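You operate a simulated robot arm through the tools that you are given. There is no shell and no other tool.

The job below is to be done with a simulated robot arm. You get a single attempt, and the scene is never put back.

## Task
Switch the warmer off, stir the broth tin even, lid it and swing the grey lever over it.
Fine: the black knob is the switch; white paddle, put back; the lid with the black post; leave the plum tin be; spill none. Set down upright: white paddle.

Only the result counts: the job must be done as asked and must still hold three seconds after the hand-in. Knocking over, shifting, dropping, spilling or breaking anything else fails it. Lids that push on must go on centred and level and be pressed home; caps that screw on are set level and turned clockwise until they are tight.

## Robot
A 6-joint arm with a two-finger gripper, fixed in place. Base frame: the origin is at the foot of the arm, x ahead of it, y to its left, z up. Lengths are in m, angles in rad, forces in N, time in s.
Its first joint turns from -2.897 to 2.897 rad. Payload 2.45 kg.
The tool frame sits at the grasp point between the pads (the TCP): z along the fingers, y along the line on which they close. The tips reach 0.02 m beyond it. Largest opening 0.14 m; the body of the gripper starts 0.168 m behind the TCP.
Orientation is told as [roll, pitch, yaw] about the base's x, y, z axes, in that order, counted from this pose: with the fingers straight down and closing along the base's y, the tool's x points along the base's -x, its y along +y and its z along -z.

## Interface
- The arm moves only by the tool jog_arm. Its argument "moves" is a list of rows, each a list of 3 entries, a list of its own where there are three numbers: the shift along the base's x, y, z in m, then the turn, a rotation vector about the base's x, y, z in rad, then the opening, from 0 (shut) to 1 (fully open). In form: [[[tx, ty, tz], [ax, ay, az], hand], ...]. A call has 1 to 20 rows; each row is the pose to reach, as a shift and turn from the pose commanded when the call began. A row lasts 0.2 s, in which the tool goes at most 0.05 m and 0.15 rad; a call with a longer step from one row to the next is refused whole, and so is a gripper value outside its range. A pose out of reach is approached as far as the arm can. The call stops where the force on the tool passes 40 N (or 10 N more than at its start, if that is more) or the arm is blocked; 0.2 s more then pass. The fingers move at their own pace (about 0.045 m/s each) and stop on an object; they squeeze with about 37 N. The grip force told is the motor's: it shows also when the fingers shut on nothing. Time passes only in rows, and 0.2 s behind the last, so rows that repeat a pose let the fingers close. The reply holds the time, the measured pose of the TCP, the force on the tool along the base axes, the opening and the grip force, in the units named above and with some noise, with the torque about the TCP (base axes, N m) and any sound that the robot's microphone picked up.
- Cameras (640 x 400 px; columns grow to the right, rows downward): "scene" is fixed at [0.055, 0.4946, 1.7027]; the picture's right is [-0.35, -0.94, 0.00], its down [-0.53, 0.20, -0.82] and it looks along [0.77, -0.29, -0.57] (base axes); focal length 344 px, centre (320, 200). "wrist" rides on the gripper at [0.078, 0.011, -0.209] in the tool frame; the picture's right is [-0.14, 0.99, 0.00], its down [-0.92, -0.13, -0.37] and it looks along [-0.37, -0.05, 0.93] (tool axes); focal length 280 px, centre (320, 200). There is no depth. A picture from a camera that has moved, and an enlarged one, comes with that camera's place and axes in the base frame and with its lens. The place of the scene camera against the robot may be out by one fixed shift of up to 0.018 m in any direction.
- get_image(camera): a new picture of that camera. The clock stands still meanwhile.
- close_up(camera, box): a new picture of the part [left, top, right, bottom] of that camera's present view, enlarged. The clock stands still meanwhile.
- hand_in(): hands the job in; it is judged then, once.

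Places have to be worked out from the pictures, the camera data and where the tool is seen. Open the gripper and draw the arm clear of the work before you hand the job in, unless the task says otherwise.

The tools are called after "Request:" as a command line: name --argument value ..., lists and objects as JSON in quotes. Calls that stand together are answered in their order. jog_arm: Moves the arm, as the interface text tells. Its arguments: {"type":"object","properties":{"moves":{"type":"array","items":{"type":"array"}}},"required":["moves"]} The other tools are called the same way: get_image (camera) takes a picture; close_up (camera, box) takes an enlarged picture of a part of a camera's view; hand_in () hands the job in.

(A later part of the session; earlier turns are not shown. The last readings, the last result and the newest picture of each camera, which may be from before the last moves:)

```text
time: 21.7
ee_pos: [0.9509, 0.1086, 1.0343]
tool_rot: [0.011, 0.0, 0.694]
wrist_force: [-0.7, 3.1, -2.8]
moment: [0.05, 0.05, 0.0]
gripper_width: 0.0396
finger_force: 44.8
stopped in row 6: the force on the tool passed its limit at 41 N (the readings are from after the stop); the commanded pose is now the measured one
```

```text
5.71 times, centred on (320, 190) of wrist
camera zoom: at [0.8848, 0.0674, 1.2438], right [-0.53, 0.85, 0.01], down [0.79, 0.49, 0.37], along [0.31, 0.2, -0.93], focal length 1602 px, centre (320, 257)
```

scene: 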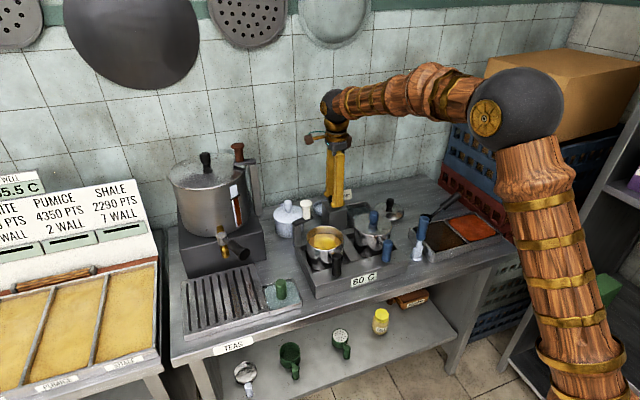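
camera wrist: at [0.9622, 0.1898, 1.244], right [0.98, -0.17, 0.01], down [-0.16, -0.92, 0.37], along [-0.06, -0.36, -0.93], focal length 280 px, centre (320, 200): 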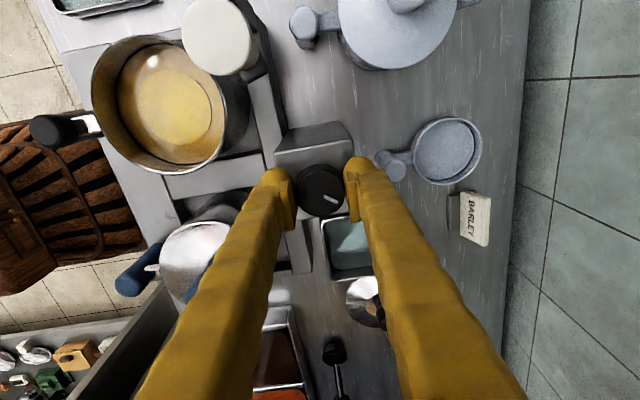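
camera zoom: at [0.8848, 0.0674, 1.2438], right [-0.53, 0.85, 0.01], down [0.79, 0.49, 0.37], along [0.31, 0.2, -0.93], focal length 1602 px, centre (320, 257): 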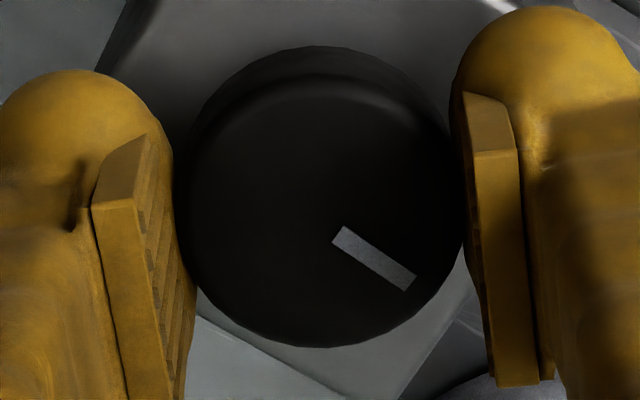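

The display reads OFF. I release, raise straight up and check the display holds.

Request:
jog_arm --moves '[[[0, 0, 0], [0, 0, 0], 0.5], [[0, 0, 0], [0, 0, 0], 0.5], [[0, 0, 0.03], [0, 0, 0], 0.5], [[0, 0, 0.08], [0, 0, 0], 0.5], [[0, 0, 0.13], [0, 0, 0], 0.5]]'

Request:
close_up --camera "scene" --box '[270, 180, 430, 300]'

Request:
get_image --camera "wrist"

```text
time: 22.9
ee_pos: [0.9507, 0.1091, 1.161]
tool_rot: [0.011, 0.003, 0.696]
wrist_force: [1.5, -0.4, 0.0]
moment: [0.01, 0.0, -0.01]
gripper_width: 0.0702
finger_force: 0.0
```

```text
3.33 times, centred on (350, 240) of scene
camera zoom: at [0.055, 0.4946, 1.7027], right [-0.35, -0.94, 0.0], down [-0.53, 0.2, -0.82], along [0.77, -0.29, -0.57], focal length 1146 px, centre (220, 67)
```

zoom: 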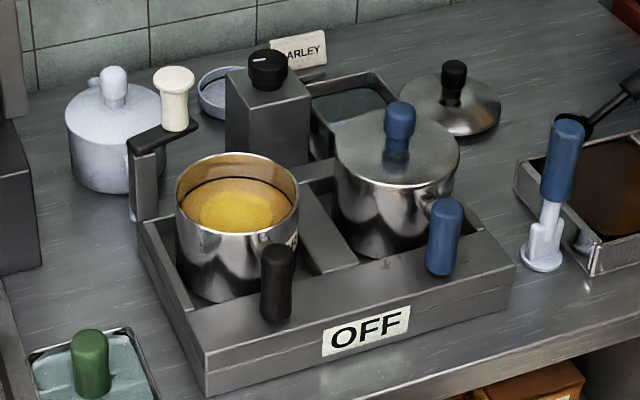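

```text
taken
camera wrist: at [0.8849, 0.0672, 1.3714], right [-0.53, 0.85, 0.01], down [0.79, 0.49, 0.37], along [0.31, 0.2, -0.93], focal length 280 px, centre (320, 200)
```

wrist: 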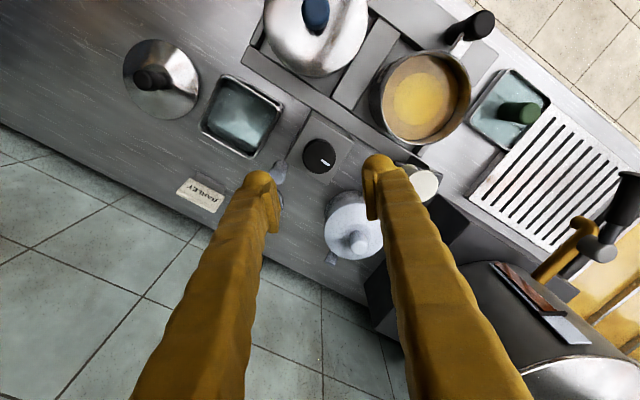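

OFF holds. The paddle stands at about (0.750, −0.117), handle top z≈1.027, bench z≈0.86. I move above it while turning the hand back to yaw 0, hand partly open.

Request:
jog_arm --moves '[[[-0.0287, -0.0322, 0.01], [-0.0016, -0.0011, -0.116], 0.6], [[-0.0574, -0.0644, 0.02], [-0.0032, -0.0022, -0.232], 0.7], [[-0.0861, -0.0966, 0.03], [-0.0048, -0.0033, -0.348], 0.7], [[-0.1148, -0.1288, 0.03], [-0.0064, -0.0044, -0.464], 0.7], [[-0.1435, -0.161, 0.03], [-0.008, -0.0056, -0.579], 0.7], [[-0.1722, -0.1932, 0.03], [-0.0096, -0.0067, -0.694], 0.7], [[-0.2007, -0.2255, 0.03], [-0.0096, -0.0067, -0.694], 0.7], [[-0.2007, -0.2255, 0.03], [-0.0096, -0.0067, -0.694], 0.7]]'

Request:
get_image --camera "wrist"

Request:
get_image --camera "scene"

```text
time: 24.7
ee_pos: [0.7509, -0.1145, 1.1952]
tool_rot: [-0.002, 0.0, 0.0]
wrist_force: [-0.4, 0.3, -0.5]
moment: [0.02, 0.01, 0.02]
gripper_width: 0.0977
finger_force: 0.0
```

```text
taken
camera wrist: at [0.6719, -0.102, 1.4056], right [0.14, 0.99, 0.0], down [0.92, -0.13, 0.37], along [0.37, -0.05, -0.93], focal length 280 px, centre (320, 200)
```

wrist: 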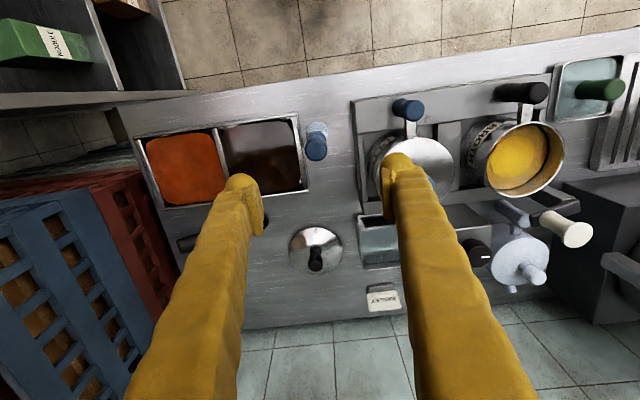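

```text
taken
```

scene: 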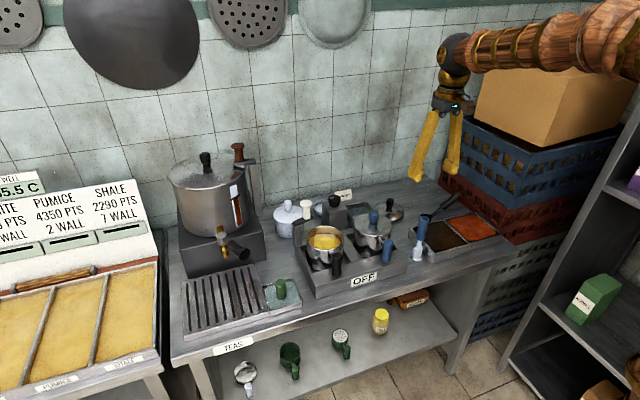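

Request:
close_up --camera "wrist" --box '[285, 110, 355, 175]'

Request:
close_up --camera "wrist" --box '[440, 70, 600, 220]'

Request:
close_up --camera "wrist" --box '[280, 215, 350, 285]'

```text
6.15 times, centred on (320, 142) of wrist
camera zoom: at [0.6719, -0.102, 1.4056], right [0.14, 0.99, 0.0], down [0.92, -0.13, 0.37], along [0.37, -0.05, -0.93], focal length 1726 px, centre (320, 554)
```

zoom: 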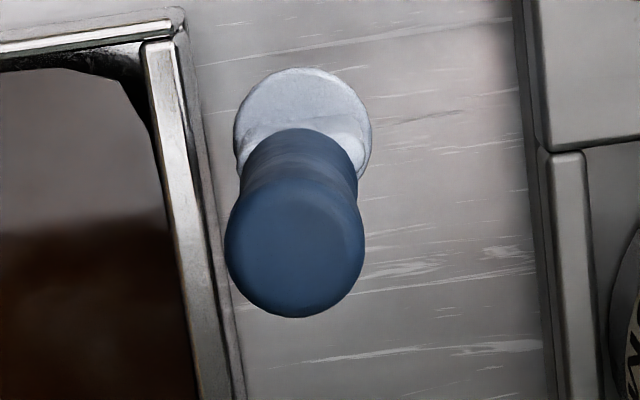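

```text
2.67 times, centred on (520, 145) of wrist
camera zoom: at [0.6719, -0.102, 1.4056], right [0.14, 0.99, 0.0], down [0.92, -0.13, 0.37], along [0.37, -0.05, -0.93], focal length 748 px, centre (-213, 347)
```

zoom: 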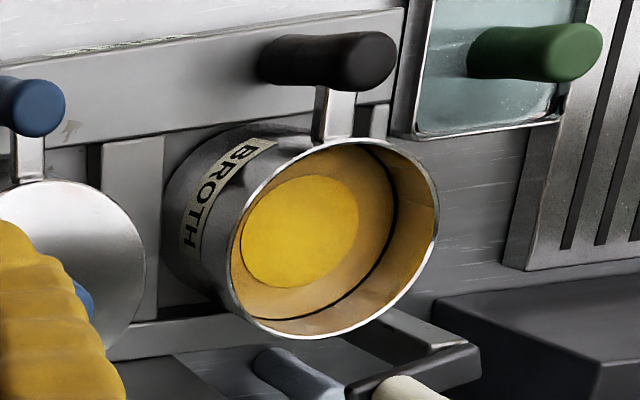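

```text
5.71 times, centred on (315, 250) of wrist
camera zoom: at [0.6719, -0.102, 1.4056], right [0.14, 0.99, 0.0], down [0.92, -0.13, 0.37], along [0.37, -0.05, -0.93], focal length 1602 px, centre (349, -86)
```

zoom: 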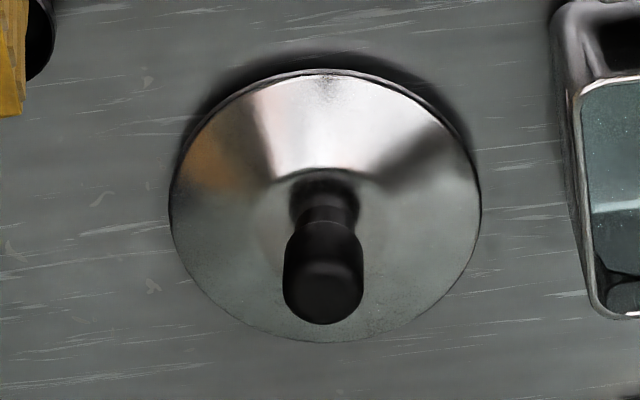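

The paddle is upright at about (0.749, −0.118); the lid with the black post is at about (1.00, −0.157). I lower to just above the handle top and check centring.

Request:
jog_arm --moves '[[[-0.001, -0.003, -0.04], [0, 0, 0], 0.7], [[-0.001, -0.003, -0.08], [0, 0, 0], 0.7], [[-0.001, -0.003, -0.12], [0, 0, 0], 0.7], [[-0.001, -0.003, -0.13], [0, 0, 0], 0.6], [[-0.001, -0.003, -0.13], [0, 0, 0], 0.6]]'

Request:
get_image --camera "wrist"

Request:
close_up --camera "scene" --box '[370, 170, 490, 270]'

```text
time: 25.9
ee_pos: [0.7485, -0.1186, 1.0649]
tool_rot: [-0.002, -0.002, 0.0]
wrist_force: [-0.6, 0.3, -0.2]
moment: [-0.01, -0.02, -0.02]
gripper_width: 0.0841
finger_force: 0.2
```

```text
taken
camera wrist: at [0.6696, -0.107, 1.2742], right [0.14, 0.99, 0.0], down [0.92, -0.13, 0.37], along [0.37, -0.05, -0.93], focal length 280 px, centre (320, 200)
```

wrist: 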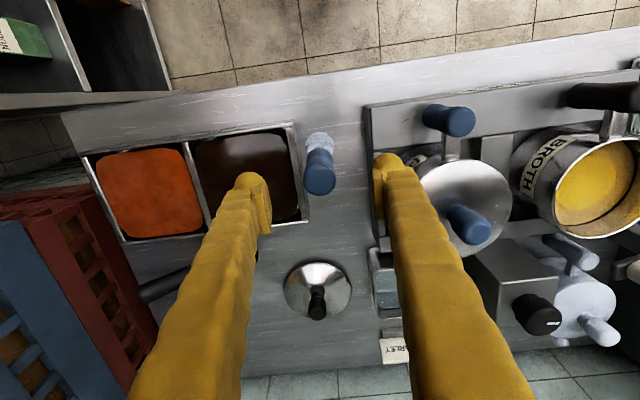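

```text
4.00 times, centred on (430, 220) of scene
camera zoom: at [0.055, 0.4946, 1.7027], right [-0.35, -0.94, 0.0], down [-0.53, 0.2, -0.82], along [0.77, -0.29, -0.57], focal length 1375 px, centre (-120, 120)
```

zoom: 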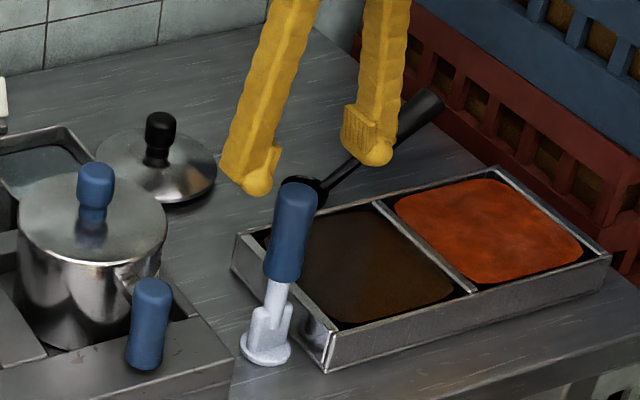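

The handle sits centred between the pads (TCP within ~1 mm in y). I descend to z≈0.99 and look again before closing.

Request:
jog_arm --moves '[[[0.001, 0, -0.03], [0, 0, 0], 0.6], [[0.001, 0, -0.06], [0, 0, 0], 0.6], [[0.001, 0, -0.075], [0, 0, 0], 0.6], [[0.001, 0, -0.075], [0, 0, 0], 0.4], [[0.001, 0, -0.075], [0, 0, 0], 0.35]]'

Request:
close_up --camera "wrist" --box '[250, 120, 400, 220]'

Request:
close_up --camera "scene" --box '[390, 190, 460, 270]'

```text
time: 27.1
ee_pos: [0.748, -0.1193, 0.9889]
tool_rot: [-0.002, -0.002, 0.0]
wrist_force: [0.2, 0.2, -0.4]
moment: [-0.02, 0.0, 0.01]
gripper_width: 0.049
finger_force: 0.3
```

```text
4.00 times, centred on (325, 170) of wrist
camera zoom: at [0.6699, -0.1071, 1.1983], right [0.14, 0.99, 0.0], down [0.92, -0.13, 0.37], along [0.37, -0.05, -0.93], focal length 1122 px, centre (300, 320)
```

zoom: 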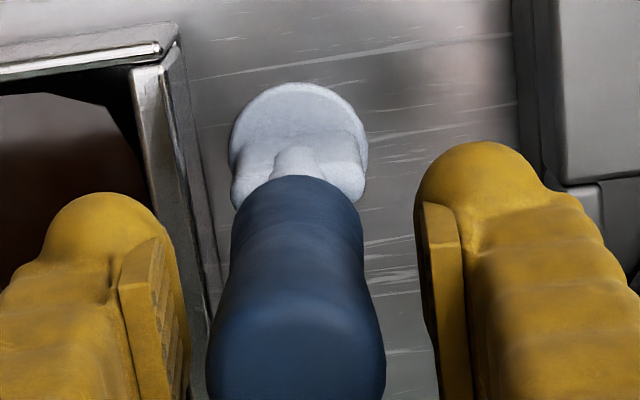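

```text
5.00 times, centred on (425, 230) of scene
camera zoom: at [0.055, 0.4946, 1.7027], right [-0.35, -0.94, 0.0], down [-0.53, 0.2, -0.82], along [0.77, -0.29, -0.57], focal length 1719 px, centre (-205, 50)
```

zoom: 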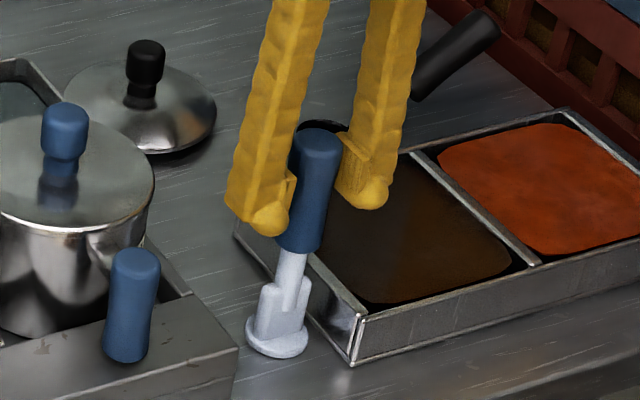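

The handle is ~2 mm nearer the −y pad; I shift −0.002 in y and close gently on the handle.

Request:
jog_arm --moves '[[[0, -0.002, 0], [0, 0, 0], 0.35], [[0, -0.002, 0], [0, 0, 0], 0.28], [[0, -0.002, 0], [0, 0, 0], 0.2], [[0, -0.002, 0], [0, 0, 0], 0.1], [[0, -0.002, 0], [0, 0, 0], 0.0], [[0, -0.002, 0], [0, 0, 0], 0.0]]'

Request:
close_up --camera "wrist" --box '[250, 120, 400, 220]'

Request:
close_up --camera "scene" --box '[390, 190, 460, 270]'

```text
time: 28.5
ee_pos: [0.7479, -0.121, 0.9887]
tool_rot: [0.0, -0.002, 0.001]
wrist_force: [-0.4, 0.7, -0.6]
moment: [0.04, -0.01, 0.02]
gripper_width: 0.0292
finger_force: 37.0
```

```text
4.00 times, centred on (325, 170) of wrist
camera zoom: at [0.6703, -0.1095, 1.1978], right [0.14, 0.99, 0.0], down [0.92, -0.13, 0.37], along [0.37, -0.05, -0.93], focal length 1122 px, centre (300, 320)
```

zoom: 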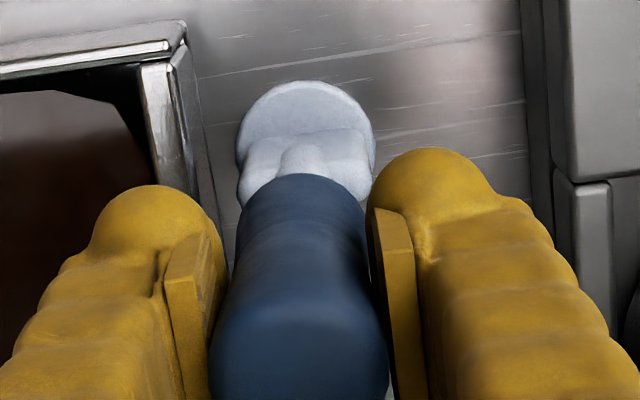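

```text
5.00 times, centred on (425, 230) of scene
camera zoom: at [0.055, 0.4946, 1.7027], right [-0.35, -0.94, 0.0], down [-0.53, 0.2, -0.82], along [0.77, -0.29, -0.57], focal length 1719 px, centre (-205, 50)
```

zoom: 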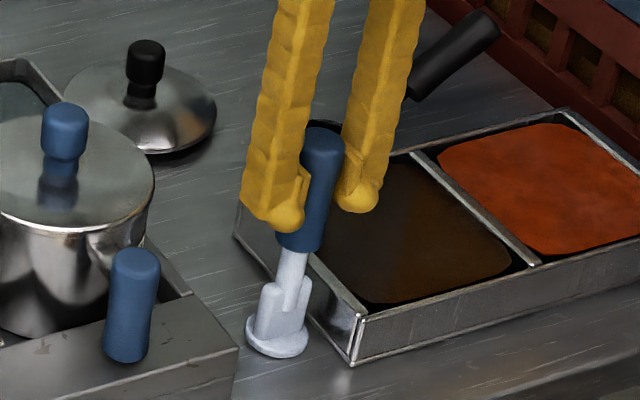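

The paddle is gripped (0.029 m, 37 N). I lift it 0.2 m straight up and carry it over to above the broth tin.

Request:
jog_arm --moves '[[[0, 0, 0.01], [0, 0, 0], 0], [[0, 0, 0.04], [0, 0, 0], 0], [[0, 0, 0.08], [0, 0, 0], 0], [[0, 0, 0.12], [0, 0, 0], 0], [[0, 0, 0.16], [0, 0, 0], 0], [[0, 0, 0.2], [0, 0, 0], 0]]'

Request:
get_image --camera "scene"

Request:
get_image --camera "wrist"

```text
time: 29.9
ee_pos: [0.7507, -0.1213, 1.1884]
tool_rot: [-0.002, -0.001, 0.0]
wrist_force: [0.8, -0.3, -1.2]
moment: [0.0, 0.04, 0.0]
gripper_width: 0.0291
finger_force: 36.2
```

```text
taken
```

scene: 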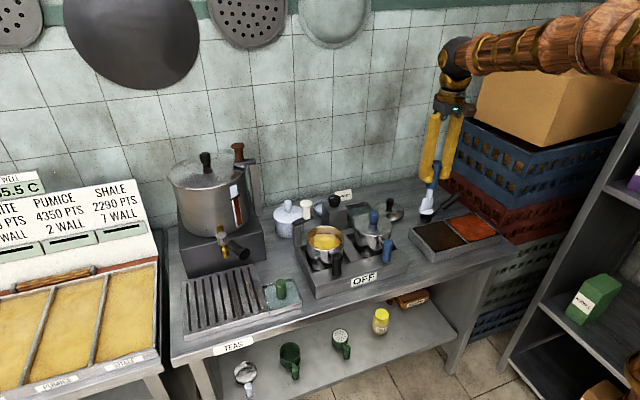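

```text
taken
camera wrist: at [0.673, -0.1092, 1.3975], right [0.14, 0.99, 0.0], down [0.92, -0.13, 0.37], along [0.37, -0.05, -0.93], focal length 280 px, centre (320, 200)
```

wrist: 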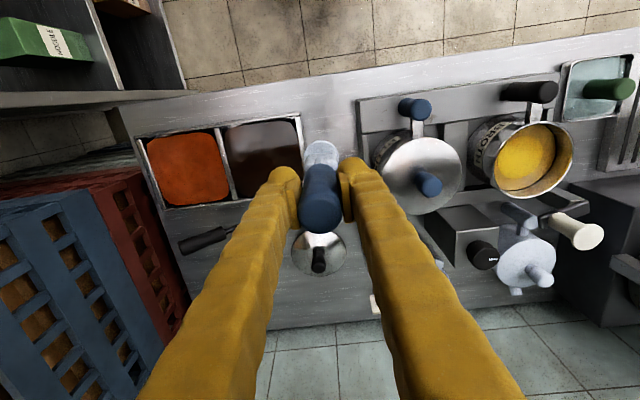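

The paddle is lifted cleanly. I carry it over the broth tin.

Request:
jog_arm --moves '[[[0.004, 0.02, 0.005], [0, 0, 0], 0], [[0.013, 0.06, 0.01], [0, 0, 0], 0], [[0.022, 0.1, 0.01], [0, 0, 0], 0], [[0.031, 0.14, 0.01], [0, 0, 0], 0], [[0.039, 0.18, 0.01], [0, 0, 0], 0], [[0.048, 0.22, 0.01], [0, 0, 0], 0], [[0.057, 0.26, 0.01], [0, 0, 0], 0], [[0.065, 0.295, 0.01], [0, 0, 0], 0], [[0.069, 0.316, 0.01], [0, 0, 0], 0], [[0.069, 0.316, 0.01], [0, 0, 0], 0]]'

Request:
get_image --camera "wrist"

Request:
close_up --camera "scene" --box '[260, 140, 400, 280]'

```text
time: 32.1
ee_pos: [0.8197, 0.1927, 1.2007]
tool_rot: [-0.002, -0.002, 0.0]
wrist_force: [-0.9, -0.1, -2.4]
moment: [0.0, -0.01, 0.0]
gripper_width: 0.029
finger_force: 36.5
```

```text
taken
camera wrist: at [0.7418, 0.2045, 1.4096], right [0.14, 0.99, 0.0], down [0.92, -0.13, 0.37], along [0.37, -0.05, -0.93], focal length 280 px, centre (320, 200)
```

wrist: 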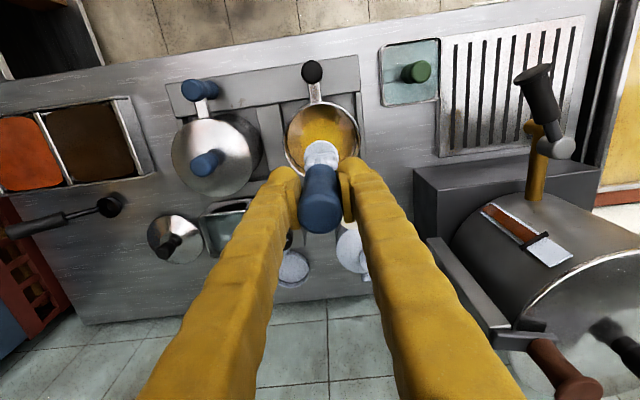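

```text
2.86 times, centred on (330, 210) of scene
camera zoom: at [0.055, 0.4946, 1.7027], right [-0.35, -0.94, 0.0], down [-0.53, 0.2, -0.82], along [0.77, -0.29, -0.57], focal length 982 px, centre (291, 171)
```

zoom: 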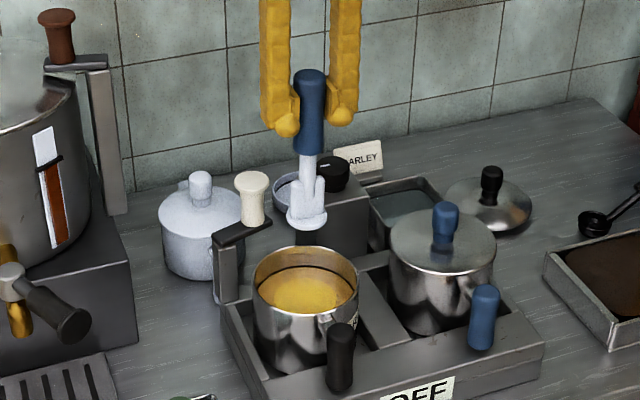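

I take close-ups to fix the tin's centre relative to the paddle foot.

Request:
close_up --camera "wrist" --box '[270, 80, 380, 200]'

Request:
close_up --camera "scene" --box '[295, 180, 355, 280]'

```text
3.33 times, centred on (325, 140) of wrist
camera zoom: at [0.7418, 0.2045, 1.4096], right [0.14, 0.99, 0.0], down [0.92, -0.13, 0.37], along [0.37, -0.05, -0.93], focal length 935 px, centre (303, 400)
```

zoom: 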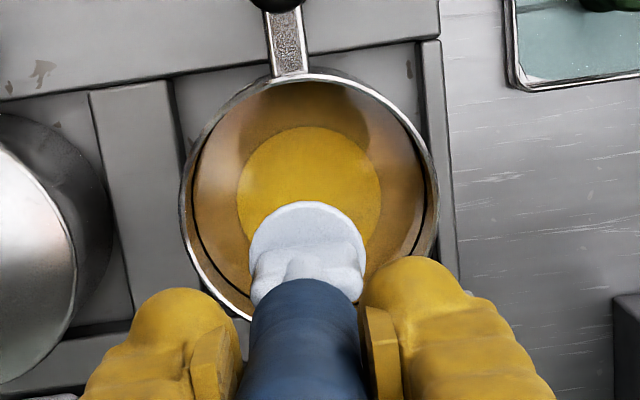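

```text
4.00 times, centred on (325, 230) of scene
camera zoom: at [0.055, 0.4946, 1.7027], right [-0.35, -0.94, 0.0], down [-0.53, 0.2, -0.82], along [0.77, -0.29, -0.57], focal length 1375 px, centre (300, 80)
```

zoom: 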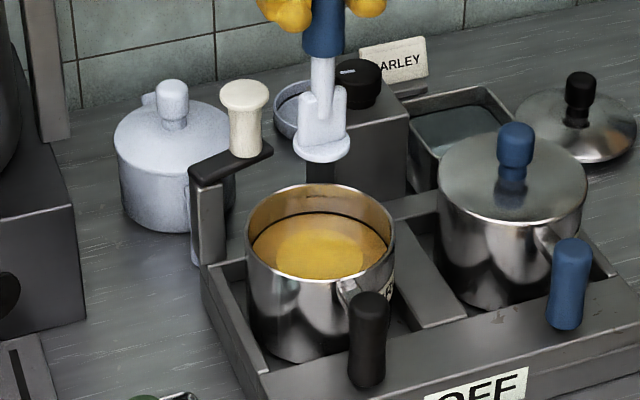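

Foot is at about (0.820, 0.195) and the tin centre at about (0.8185, 0.197), liquid surface ~0.03 below the rim. I shift slightly and lower the paddle slowly into the broth.

Request:
jog_arm --moves '[[[-0.001, 0.002, -0.01], [0, 0, 0], 0], [[-0.001, 0.002, -0.04], [0, 0, 0], 0], [[-0.001, 0.002, -0.07], [0, 0, 0], 0], [[-0.001, 0.002, -0.095], [0, 0, 0], 0], [[-0.001, 0.002, -0.11], [0, 0, 0], 0], [[-0.001, 0.002, -0.12], [0, 0, 0], 0], [[-0.001, 0.002, -0.13], [0, 0, 0], 0], [[-0.001, 0.002, -0.14], [0, 0, 0], 0], [[-0.001, 0.002, -0.148], [0, 0, 0], 0], [[-0.001, 0.002, -0.155], [0, 0, 0], 0]]'

Request:
close_up --camera "scene" --box '[285, 180, 365, 280]'

Request:
close_up --camera "wrist" --box '[250, 60, 400, 220]'

```text
time: 34.3
ee_pos: [0.8173, 0.1975, 1.0437]
tool_rot: [0.0, -0.001, 0.002]
wrist_force: [0.3, -0.6, -1.4]
moment: [-0.03, 0.04, 0.03]
gripper_width: 0.029
finger_force: 36.8
```

```text
4.00 times, centred on (325, 230) of scene
camera zoom: at [0.055, 0.4946, 1.7027], right [-0.35, -0.94, 0.0], down [-0.53, 0.2, -0.82], along [0.77, -0.29, -0.57], focal length 1375 px, centre (300, 80)
```

zoom: 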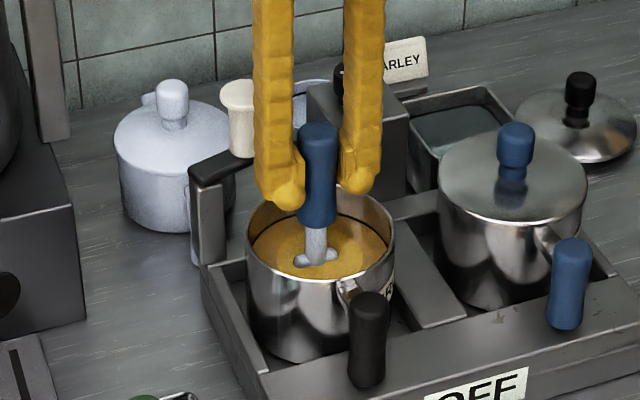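

```text
2.50 times, centred on (325, 140) of wrist
camera zoom: at [0.7398, 0.2097, 1.2531], right [0.14, 0.99, 0.0], down [0.92, -0.13, 0.37], along [0.37, -0.05, -0.93], focal length 701 px, centre (308, 350)
```

zoom: 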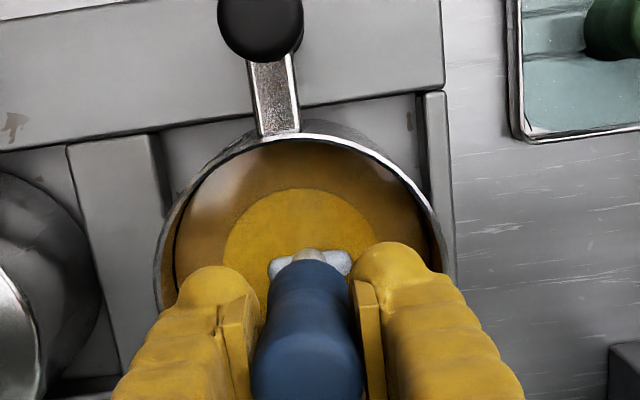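

Only the blade's top edges break the surface. I lower another 12 mm and make one slow, small circle, then check.

Request:
jog_arm --moves '[[[0, 0, -0.006], [0, 0, 0], 0], [[0, 0, -0.012], [0, 0, 0], 0], [[0.01, 0, -0.012], [0, 0, 0], 0], [[0.02, 0, -0.012], [0, 0, 0], 0], [[0.0162, 0.0118, -0.012], [0, 0, 0], 0], [[0.0062, 0.019, -0.012], [0, 0, 0], 0], [[-0.0062, 0.019, -0.012], [0, 0, 0], 0], [[-0.0162, 0.0118, -0.012], [0, 0, 0], 0], [[-0.02, 0, -0.012], [0, 0, 0], 0], [[-0.0162, -0.0118, -0.012], [0, 0, 0], 0], [[-0.0062, -0.019, -0.012], [0, 0, 0], 0], [[0.0062, -0.019, -0.012], [0, 0, 0], 0], [[0.0162, -0.0118, -0.012], [0, 0, 0], 0], [[0.02, 0, -0.012], [0, 0, 0], 0], [[0.01, 0, -0.012], [0, 0, 0], 0], [[0, 0, -0.012], [0, 0, 0], 0]]'

Request:
close_up --camera "scene" --box '[285, 180, 365, 280]'

Request:
close_up --camera "wrist" --box '[250, 60, 400, 220]'

```text
time: 37.7
ee_pos: [0.8166, 0.1962, 1.031]
tool_rot: [-0.002, -0.001, 0.0]
wrist_force: [0.3, -0.6, -1.5]
moment: [-0.01, 0.02, -0.01]
gripper_width: 0.0292
finger_force: 36.8
```

```text
4.00 times, centred on (325, 230) of scene
camera zoom: at [0.055, 0.4946, 1.7027], right [-0.35, -0.94, 0.0], down [-0.53, 0.2, -0.82], along [0.77, -0.29, -0.57], focal length 1375 px, centre (300, 80)
```

zoom: 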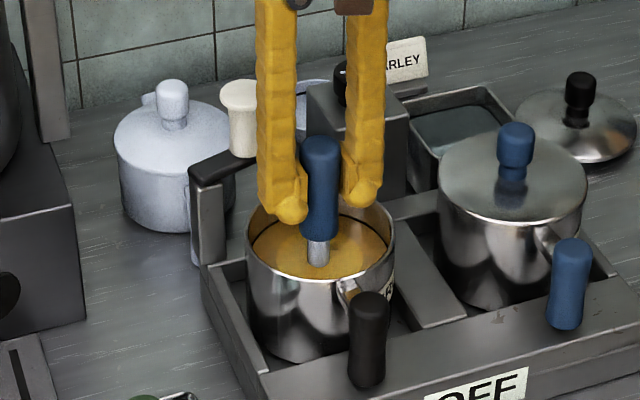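

```text
2.50 times, centred on (325, 140) of wrist
camera zoom: at [0.7378, 0.2083, 1.2407], right [0.14, 0.99, 0.0], down [0.92, -0.13, 0.37], along [0.37, -0.05, -0.93], focal length 701 px, centre (308, 350)
```

zoom: 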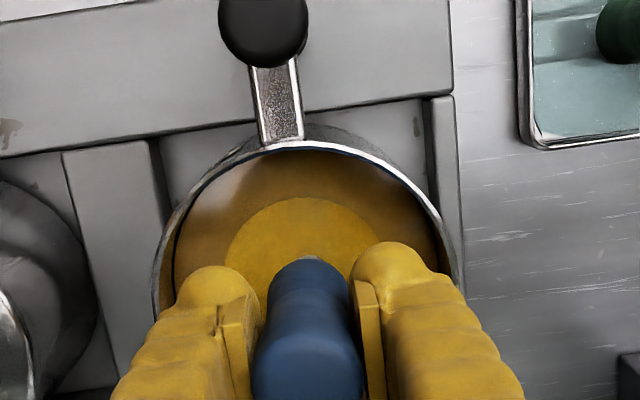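

No contact and the tin is steady; the contrast is starting to fade. I stir two more circles at a slightly wider radius.

Request:
jog_arm --moves '[[[0.024, 0, 0], [0, 0, 0], 0], [[0.0184, 0.0154, 0], [0, 0, 0], 0], [[0.0042, 0.0236, 0], [0, 0, 0], 0], [[-0.012, 0.0208, 0], [0, 0, 0], 0], [[-0.0226, 0.0082, 0], [0, 0, 0], 0], [[-0.0226, -0.0082, 0], [0, 0, 0], 0], [[-0.012, -0.0208, 0], [0, 0, 0], 0], [[0.0042, -0.0236, 0], [0, 0, 0], 0], [[0.0184, -0.0154, 0], [0, 0, 0], 0], [[0.024, 0, 0], [0, 0, 0], 0], [[0.0184, 0.0154, 0], [0, 0, 0], 0], [[0.0042, 0.0236, 0], [0, 0, 0], 0], [[-0.012, 0.0208, 0], [0, 0, 0], 0], [[-0.0226, 0.0082, 0], [0, 0, 0], 0], [[-0.0226, -0.0082, 0], [0, 0, 0], 0], [[-0.012, -0.0208, 0], [0, 0, 0], 0], [[0.0042, -0.0236, 0], [0, 0, 0], 0], [[0.0184, -0.0154, 0], [0, 0, 0], 0], [[0.024, 0, 0], [0, 0, 0], 0], [[0.0, 0, 0], [0, 0, 0], 0]]'

Request:
close_up --camera "scene" --box '[285, 180, 365, 280]'

Request:
close_up --camera "wrist" --box '[250, 60, 400, 220]'

```text
time: 41.9
ee_pos: [0.8161, 0.1946, 1.0309]
tool_rot: [-0.003, -0.001, 0.001]
wrist_force: [0.2, -0.5, -2.5]
moment: [0.01, 0.0, -0.01]
gripper_width: 0.0292
finger_force: 37.4
```

```text
4.00 times, centred on (325, 230) of scene
camera zoom: at [0.055, 0.4946, 1.7027], right [-0.35, -0.94, 0.0], down [-0.53, 0.2, -0.82], along [0.77, -0.29, -0.57], focal length 1375 px, centre (300, 80)
```

zoom: 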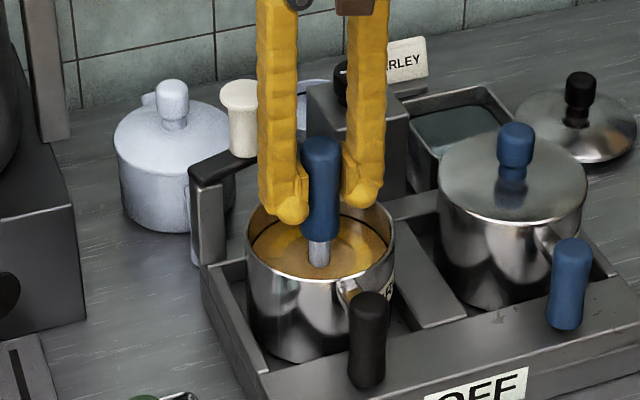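

```text
2.50 times, centred on (325, 140) of wrist
camera zoom: at [0.7381, 0.2075, 1.2399], right [0.14, 0.99, 0.0], down [0.92, -0.13, 0.37], along [0.37, -0.05, -0.93], focal length 701 px, centre (308, 350)
```

zoom: 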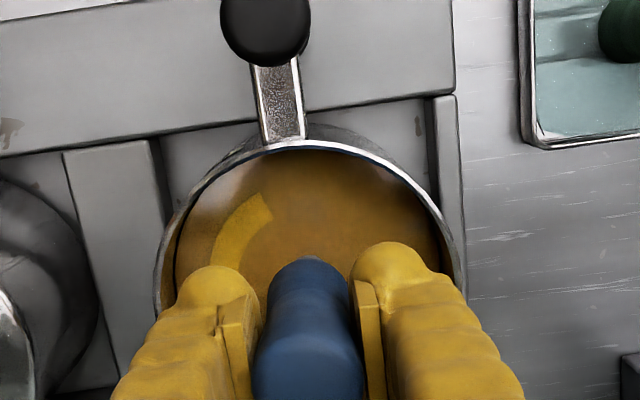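

The stirred part is turning even, but a yellow arc remains. I zoom in to see what's left unmixed.

Request:
close_up --camera "scene" --box '[303, 222, 348, 258]'

Request:
close_up --camera "wrist" --box '[280, 110, 370, 180]'

```text
11.11 times, centred on (326, 240) of scene
camera zoom: at [0.055, 0.4946, 1.7027], right [-0.35, -0.94, 0.0], down [-0.53, 0.2, -0.82], along [0.77, -0.29, -0.57], focal length 3820 px, centre (259, -244)
```

zoom: 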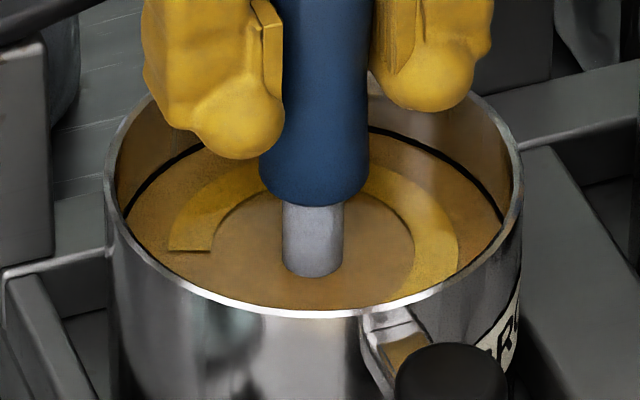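

```text
5.71 times, centred on (325, 145) of wrist
camera zoom: at [0.7381, 0.2075, 1.2399], right [0.14, 0.99, 0.0], down [0.92, -0.13, 0.37], along [0.37, -0.05, -0.93], focal length 1602 px, centre (291, 514)
```

zoom: 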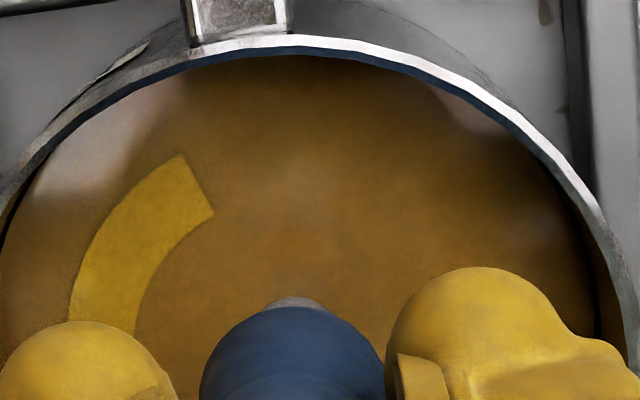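

A half ring (radius ~0.03–0.042 m) on the far (+x) side is unmixed, because my circle was ~5 mm off toward −x. I recentre by +5 mm in x and stir with a 28 mm radius.

Request:
jog_arm --moves '[[[0.018, -0.001, 0], [0, 0, 0], 0], [[0.033, -0.001, 0], [0, 0, 0], 0], [[0.0292, 0.013, 0], [0, 0, 0], 0], [[0.019, 0.0232, 0], [0, 0, 0], 0], [[0.005, 0.027, 0], [0, 0, 0], 0], [[-0.009, 0.0232, 0], [0, 0, 0], 0], [[-0.0192, 0.013, 0], [0, 0, 0], 0], [[-0.023, -0.001, 0], [0, 0, 0], 0], [[-0.0192, -0.015, 0], [0, 0, 0], 0], [[-0.009, -0.0252, 0], [0, 0, 0], 0], [[0.005, -0.029, 0], [0, 0, 0], 0], [[0.019, -0.0252, 0], [0, 0, 0], 0], [[0.0292, -0.015, 0], [0, 0, 0], 0], [[0.033, -0.001, 0], [0, 0, 0], 0], [[0.0292, 0.013, 0], [0, 0, 0], 0], [[0.019, 0.0232, 0], [0, 0, 0], 0], [[0.012, 0.01, 0], [0, 0, 0], 0], [[0.005, -0.001, 0], [0, 0, 0], 0]]'

Request:
close_up --camera "scene" --box '[303, 222, 348, 258]'

Request:
close_up --camera "wrist" --box '[280, 110, 370, 180]'

```text
time: 45.7
ee_pos: [0.8225, 0.1963, 1.0339]
tool_rot: [-0.001, -0.002, -0.002]
wrist_force: [-0.2, -0.4, -1.5]
moment: [-0.03, 0.02, -0.01]
gripper_width: 0.0291
finger_force: 37.3
```

```text
11.11 times, centred on (326, 240) of scene
camera zoom: at [0.055, 0.4946, 1.7027], right [-0.35, -0.94, 0.0], down [-0.53, 0.2, -0.82], along [0.77, -0.29, -0.57], focal length 3820 px, centre (259, -244)
```

zoom: 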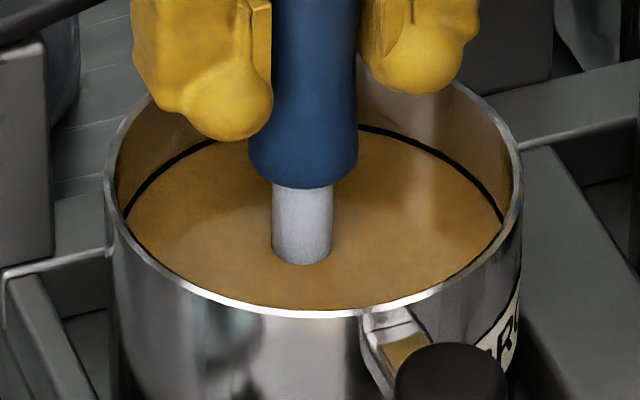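

```text
5.71 times, centred on (325, 145) of wrist
camera zoom: at [0.7442, 0.2085, 1.2417], right [0.14, 0.99, 0.0], down [0.92, -0.13, 0.37], along [0.37, -0.05, -0.93], focal length 1602 px, centre (291, 514)
```

zoom: 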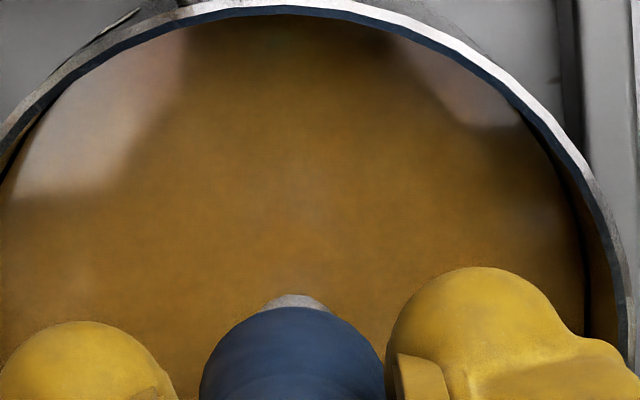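

The visible surface is now uniform. I make one more outer circle and an inner one to cover the part hidden behind the hand, then rest at the centre.

Request:
jog_arm --moves '[[[0.014, 0, 0], [0, 0, 0], 0], [[0.027, 0, 0], [0, 0, 0], 0], [[0.0234, -0.0135, 0], [0, 0, 0], 0], [[0.0135, -0.0234, 0], [0, 0, 0], 0], [[0, -0.027, 0], [0, 0, 0], 0], [[-0.0135, -0.0234, 0], [0, 0, 0], 0], [[-0.0234, -0.0135, 0], [0, 0, 0], 0], [[-0.027, 0, 0], [0, 0, 0], 0], [[-0.0234, 0.0135, 0], [0, 0, 0], 0], [[-0.0135, 0.0234, 0], [0, 0, 0], 0], [[0, 0.027, 0], [0, 0, 0], 0], [[0.0135, 0.0234, 0], [0, 0, 0], 0], [[0.0234, 0.0135, 0], [0, 0, 0], 0], [[0.014, 0, 0], [0, 0, 0], 0], [[0, -0.014, 0], [0, 0, 0], 0], [[-0.014, 0, 0], [0, 0, 0], 0], [[0, 0.014, 0], [0, 0, 0], 0], [[0.008, 0.005, 0], [0, 0, 0], 0], [[0, 0, 0], [0, 0, 0], 0], [[0, 0, 0], [0, 0, 0], 0]]'

Request:
jog_arm --moves '[[[0, 0, 0.008], [0, 0, 0], 0], [[0, 0, 0.016], [0, 0, 0], 0], [[0, 0, 0.024], [0, 0, 0], 0], [[0, 0, 0.032], [0, 0, 0], 0], [[0, 0, 0.04], [0, 0, 0], 0], [[0, 0, 0.048], [0, 0, 0], 0], [[0, 0, 0.056], [0, 0, 0], 0], [[0, 0, 0.064], [0, 0, 0], 0], [[0, 0, 0.072], [0, 0, 0], 0], [[0, 0, 0.072], [0, 0, 0], 0], [[0, 0, 0.072], [0, 0, 0], 0], [[0, 0, 0.072], [0, 0, 0], 0], [[0, 0, 0.072], [0, 0, 0], 0]]'

Request:
close_up --camera "scene" --box '[295, 200, 355, 258]'

Request:
close_up --camera "wrist" --box '[260, 80, 390, 190]'

```text
time: 49.9
ee_pos: [0.8221, 0.1976, 1.0319]
tool_rot: [-0.002, 0.0, 0.0]
wrist_force: [0.2, -0.6, -2.1]
moment: [-0.03, 0.03, 0.0]
gripper_width: 0.0291
finger_force: 36.4
```

```text
time: 52.7
ee_pos: [0.8205, 0.1962, 1.1055]
tool_rot: [-0.004, -0.001, -0.001]
wrist_force: [-0.4, 0.1, -1.8]
moment: [0.01, -0.01, 0.01]
gripper_width: 0.0294
finger_force: 37.2
```

```text
6.90 times, centred on (325, 229) of scene
camera zoom: at [0.055, 0.4946, 1.7027], right [-0.35, -0.94, 0.0], down [-0.53, 0.2, -0.82], along [0.77, -0.29, -0.57], focal length 2371 px, centre (286, 0)
```

zoom: 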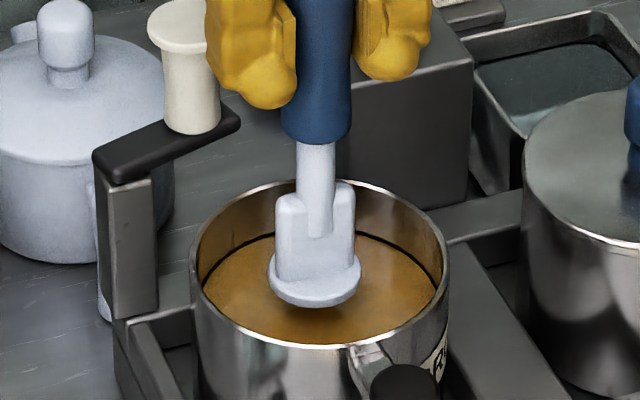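

```text
3.64 times, centred on (325, 135) of wrist
camera zoom: at [0.7417, 0.2084, 1.3152], right [0.14, 0.99, 0.0], down [0.92, -0.13, 0.37], along [0.37, -0.05, -0.93], focal length 1020 px, centre (302, 436)
```

zoom: 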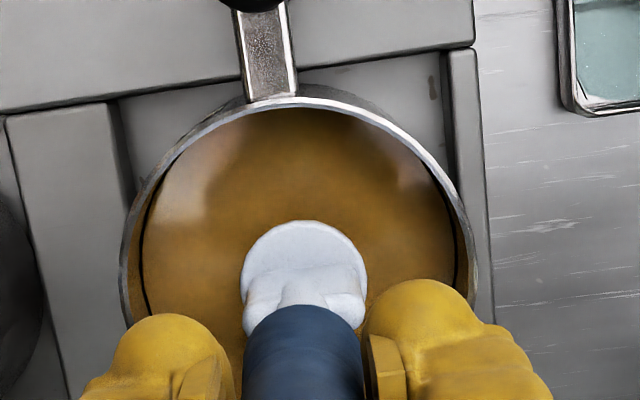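

The broth is uniform and the paddle is out. I hold it over the tin a while to drip, then raise it to carrying height.

Request:
jog_arm --moves '[[[0, 0, 0], [0, 0, 0], 0], [[0, 0, 0], [0, 0, 0], 0], [[0, 0, 0], [0, 0, 0], 0], [[0, 0, 0], [0, 0, 0], 0], [[0, 0, 0], [0, 0, 0], 0], [[0, 0, 0], [0, 0, 0], 0], [[0, 0, 0], [0, 0, 0], 0], [[0, 0, 0], [0, 0, 0], 0], [[0, 0, 0], [0, 0, 0], 0], [[0, 0, 0], [0, 0, 0], 0], [[0, 0, 0.015], [0, 0, 0], 0], [[0, 0, 0.03], [0, 0, 0], 0], [[0, 0, 0.05], [0, 0, 0], 0], [[0, 0, 0.07], [0, 0, 0], 0], [[0, 0, 0.09], [0, 0, 0], 0], [[0, 0, 0.09], [0, 0, 0], 0]]'

Request:
close_up --camera "scene" --box '[285, 180, 365, 260]'

Request:
get_image --camera "wrist"

```text
time: 56.1
ee_pos: [0.8235, 0.1968, 1.1955]
tool_rot: [-0.003, -0.001, 0.002]
wrist_force: [-0.7, 0.2, -2.6]
moment: [0.01, 0.0, 0.03]
gripper_width: 0.0293
finger_force: 37.0
```

```text
5.00 times, centred on (325, 220) of scene
camera zoom: at [0.055, 0.4946, 1.7027], right [-0.35, -0.94, 0.0], down [-0.53, 0.2, -0.82], along [0.77, -0.29, -0.57], focal length 1719 px, centre (295, 100)
```

zoom: 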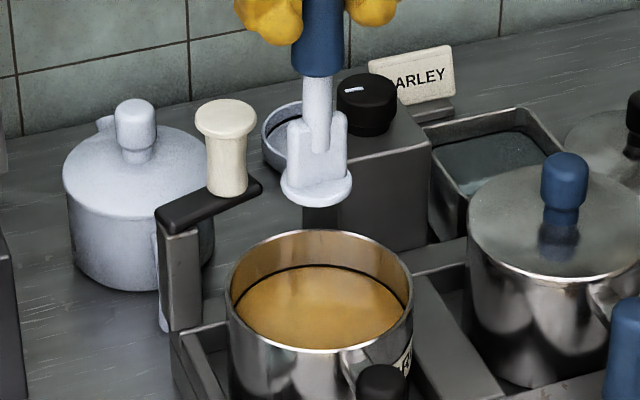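

```text
taken
camera wrist: at [0.7443, 0.2078, 1.4057], right [0.14, 0.99, 0.0], down [0.92, -0.13, 0.37], along [0.37, -0.05, -0.93], focal length 280 px, centre (320, 200)
```

wrist: 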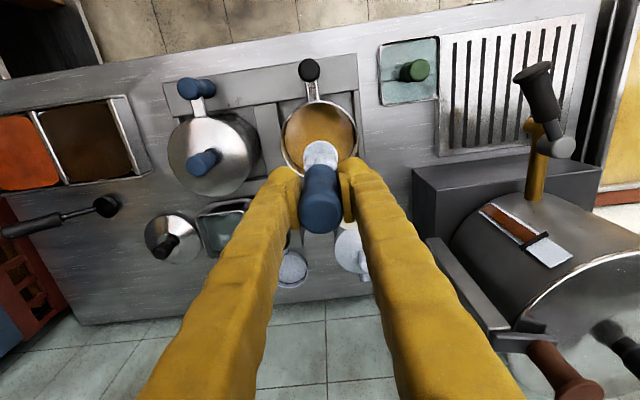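

The broth is even all over. I carry the paddle back above its original place.

Request:
jog_arm --moves '[[[-0.004, -0.018, 0], [0, 0, 0], 0], [[-0.013, -0.057, 0], [0, 0, 0], 0], [[-0.023, -0.1, 0], [0, 0, 0], 0], [[-0.032, -0.14, 0], [0, 0, 0], 0], [[-0.041, -0.18, 0], [0, 0, 0], 0], [[-0.051, -0.22, 0], [0, 0, 0], 0], [[-0.06, -0.26, 0], [0, 0, 0], 0], [[-0.069, -0.297, 0], [0, 0, 0], 0], [[-0.073, -0.317, 0], [0, 0, 0], 0], [[-0.073, -0.317, 0], [0, 0, 0], 0]]'

Request:
jog_arm --moves '[[[0, 0, -0.03], [0, 0, 0], 0], [[0, 0, -0.07], [0, 0, 0], 0], [[0, 0, -0.11], [0, 0, 0], 0], [[0, 0, -0.15], [0, 0, 0], 0], [[0, 0, -0.175], [0, 0, 0], 0], [[0, 0, -0.185], [0, 0, 0], 0], [[0, 0, -0.185], [0, 0, 0], 0]]'

Request:
close_up --camera "scene" --box '[390, 190, 460, 270]'

Request:
close_up --camera "wrist" --box '[250, 120, 400, 220]'

```text
time: 58.3
ee_pos: [0.7502, -0.1196, 1.1955]
tool_rot: [-0.001, -0.002, 0.001]
wrist_force: [0.2, 0.5, -3.0]
moment: [0.01, 0.0, 0.01]
gripper_width: 0.0292
finger_force: 37.3
```

```text
time: 59.9
ee_pos: [0.7489, -0.1198, 1.0077]
tool_rot: [-0.001, -0.003, 0.0]
wrist_force: [0.7, -1.2, -1.8]
moment: [0.0, 0.01, 0.01]
gripper_width: 0.0294
finger_force: 36.8
```

```text
5.00 times, centred on (425, 230) of scene
camera zoom: at [0.055, 0.4946, 1.7027], right [-0.35, -0.94, 0.0], down [-0.53, 0.2, -0.82], along [0.77, -0.29, -0.57], focal length 1719 px, centre (-205, 50)
```

zoom: 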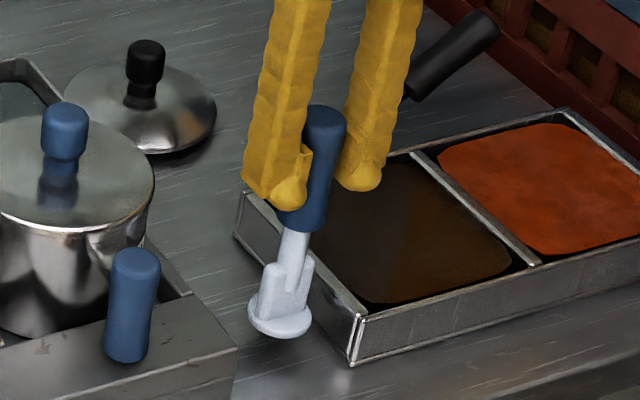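

```text
4.00 times, centred on (325, 170) of wrist
camera zoom: at [0.6702, -0.1075, 1.2164], right [0.14, 0.99, 0.0], down [0.92, -0.13, 0.37], along [0.37, -0.05, -0.93], focal length 1122 px, centre (300, 320)
```

zoom: 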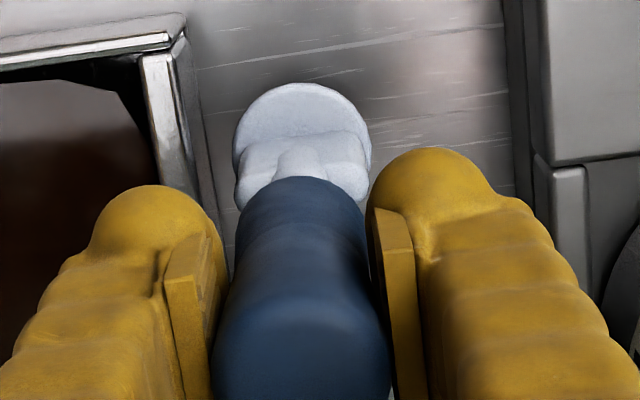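

The paddle is ~2 cm above its place and aligned. I lower the rest slowly, watching the vertical force.

Request:
jog_arm --moves '[[[0, 0, -0.008], [0, 0, 0], 0], [[0, 0, -0.014], [0, 0, 0], 0], [[0, 0, -0.018], [0, 0, 0], 0], [[0, 0, -0.0195], [0, 0, 0], 0], [[0, 0, -0.0205], [0, 0, 0], 0], [[0, 0, -0.0205], [0, 0, 0], 0]]'

Request:
close_up --camera "scene" --box '[390, 190, 460, 270]'

```text
time: 61.3
ee_pos: [0.7494, -0.1206, 0.9874]
tool_rot: [-0.002, -0.001, -0.001]
wrist_force: [-0.6, -0.4, -2.3]
moment: [-0.02, 0.0, 0.04]
gripper_width: 0.0293
finger_force: 37.0
```

```text
5.00 times, centred on (425, 230) of scene
camera zoom: at [0.055, 0.4946, 1.7027], right [-0.35, -0.94, 0.0], down [-0.53, 0.2, -0.82], along [0.77, -0.29, -0.57], focal length 1719 px, centre (-205, 50)
```

zoom: 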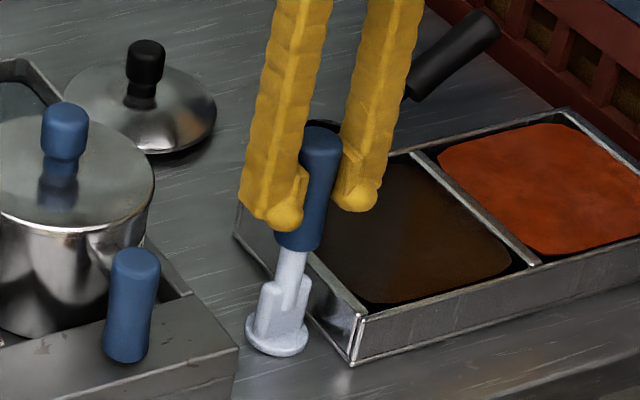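

Force is still about −2 N, so the foot isn't bearing yet. I lower by another millimetre or two.

Request:
jog_arm --moves '[[[0, 0, -0.0007], [0, 0, 0], 0], [[0, 0, -0.0014], [0, 0, 0], 0], [[0, 0, -0.0014], [0, 0, 0], 0]]'

```text
time: 62.1
ee_pos: [0.7496, -0.1219, 0.9881]
tool_rot: [-0.002, -0.003, -0.002]
wrist_force: [-2.7, 1.6, 7.8]
moment: [0.09, 0.15, -0.04]
gripper_width: 0.029
finger_force: 36.7
```

The foot now bears on the bench (+7.8 N). I open the fingers and let it stand.

Request:
jog_arm --moves '[[[0, 0, 0.0005], [0, 0, 0], 0.2], [[0, 0, 0.0005], [0, 0, 0], 0.3], [[0, 0, 0.0005], [0, 0, 0], 0.45], [[0, 0, 0.0005], [0, 0, 0], 0.6], [[0, 0, 0.0005], [0, 0, 0], 0.6]]'

Request:
close_up --camera "scene" --box '[390, 190, 460, 270]'

Request:
close_up --camera "wrist" --box '[250, 120, 400, 220]'

```text
time: 63.3
ee_pos: [0.7491, -0.1224, 0.9874]
tool_rot: [-0.003, -0.001, 0.001]
wrist_force: [-0.5, -0.6, -1.1]
moment: [-0.01, 0.02, 0.0]
gripper_width: 0.0839
finger_force: 0.0
```

```text
5.00 times, centred on (425, 230) of scene
camera zoom: at [0.055, 0.4946, 1.7027], right [-0.35, -0.94, 0.0], down [-0.53, 0.2, -0.82], along [0.77, -0.29, -0.57], focal length 1719 px, centre (-205, 50)
```

zoom: 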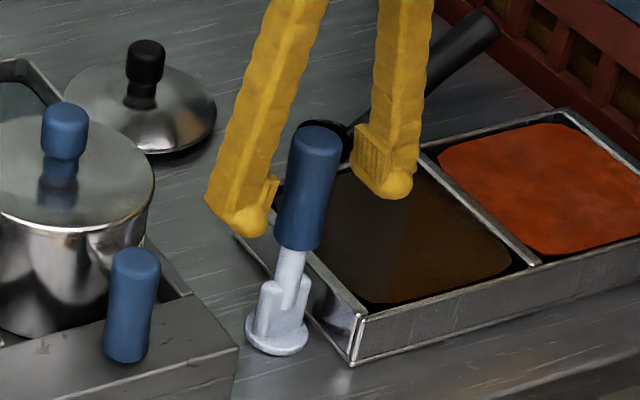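

```text
4.00 times, centred on (325, 170) of wrist
camera zoom: at [0.6715, -0.1097, 1.1977], right [0.14, 0.99, 0.0], down [0.92, -0.13, 0.37], along [0.37, -0.05, -0.93], focal length 1122 px, centre (300, 320)
```

zoom: 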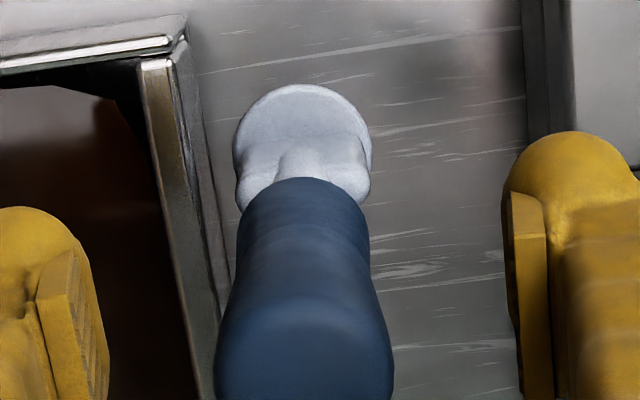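

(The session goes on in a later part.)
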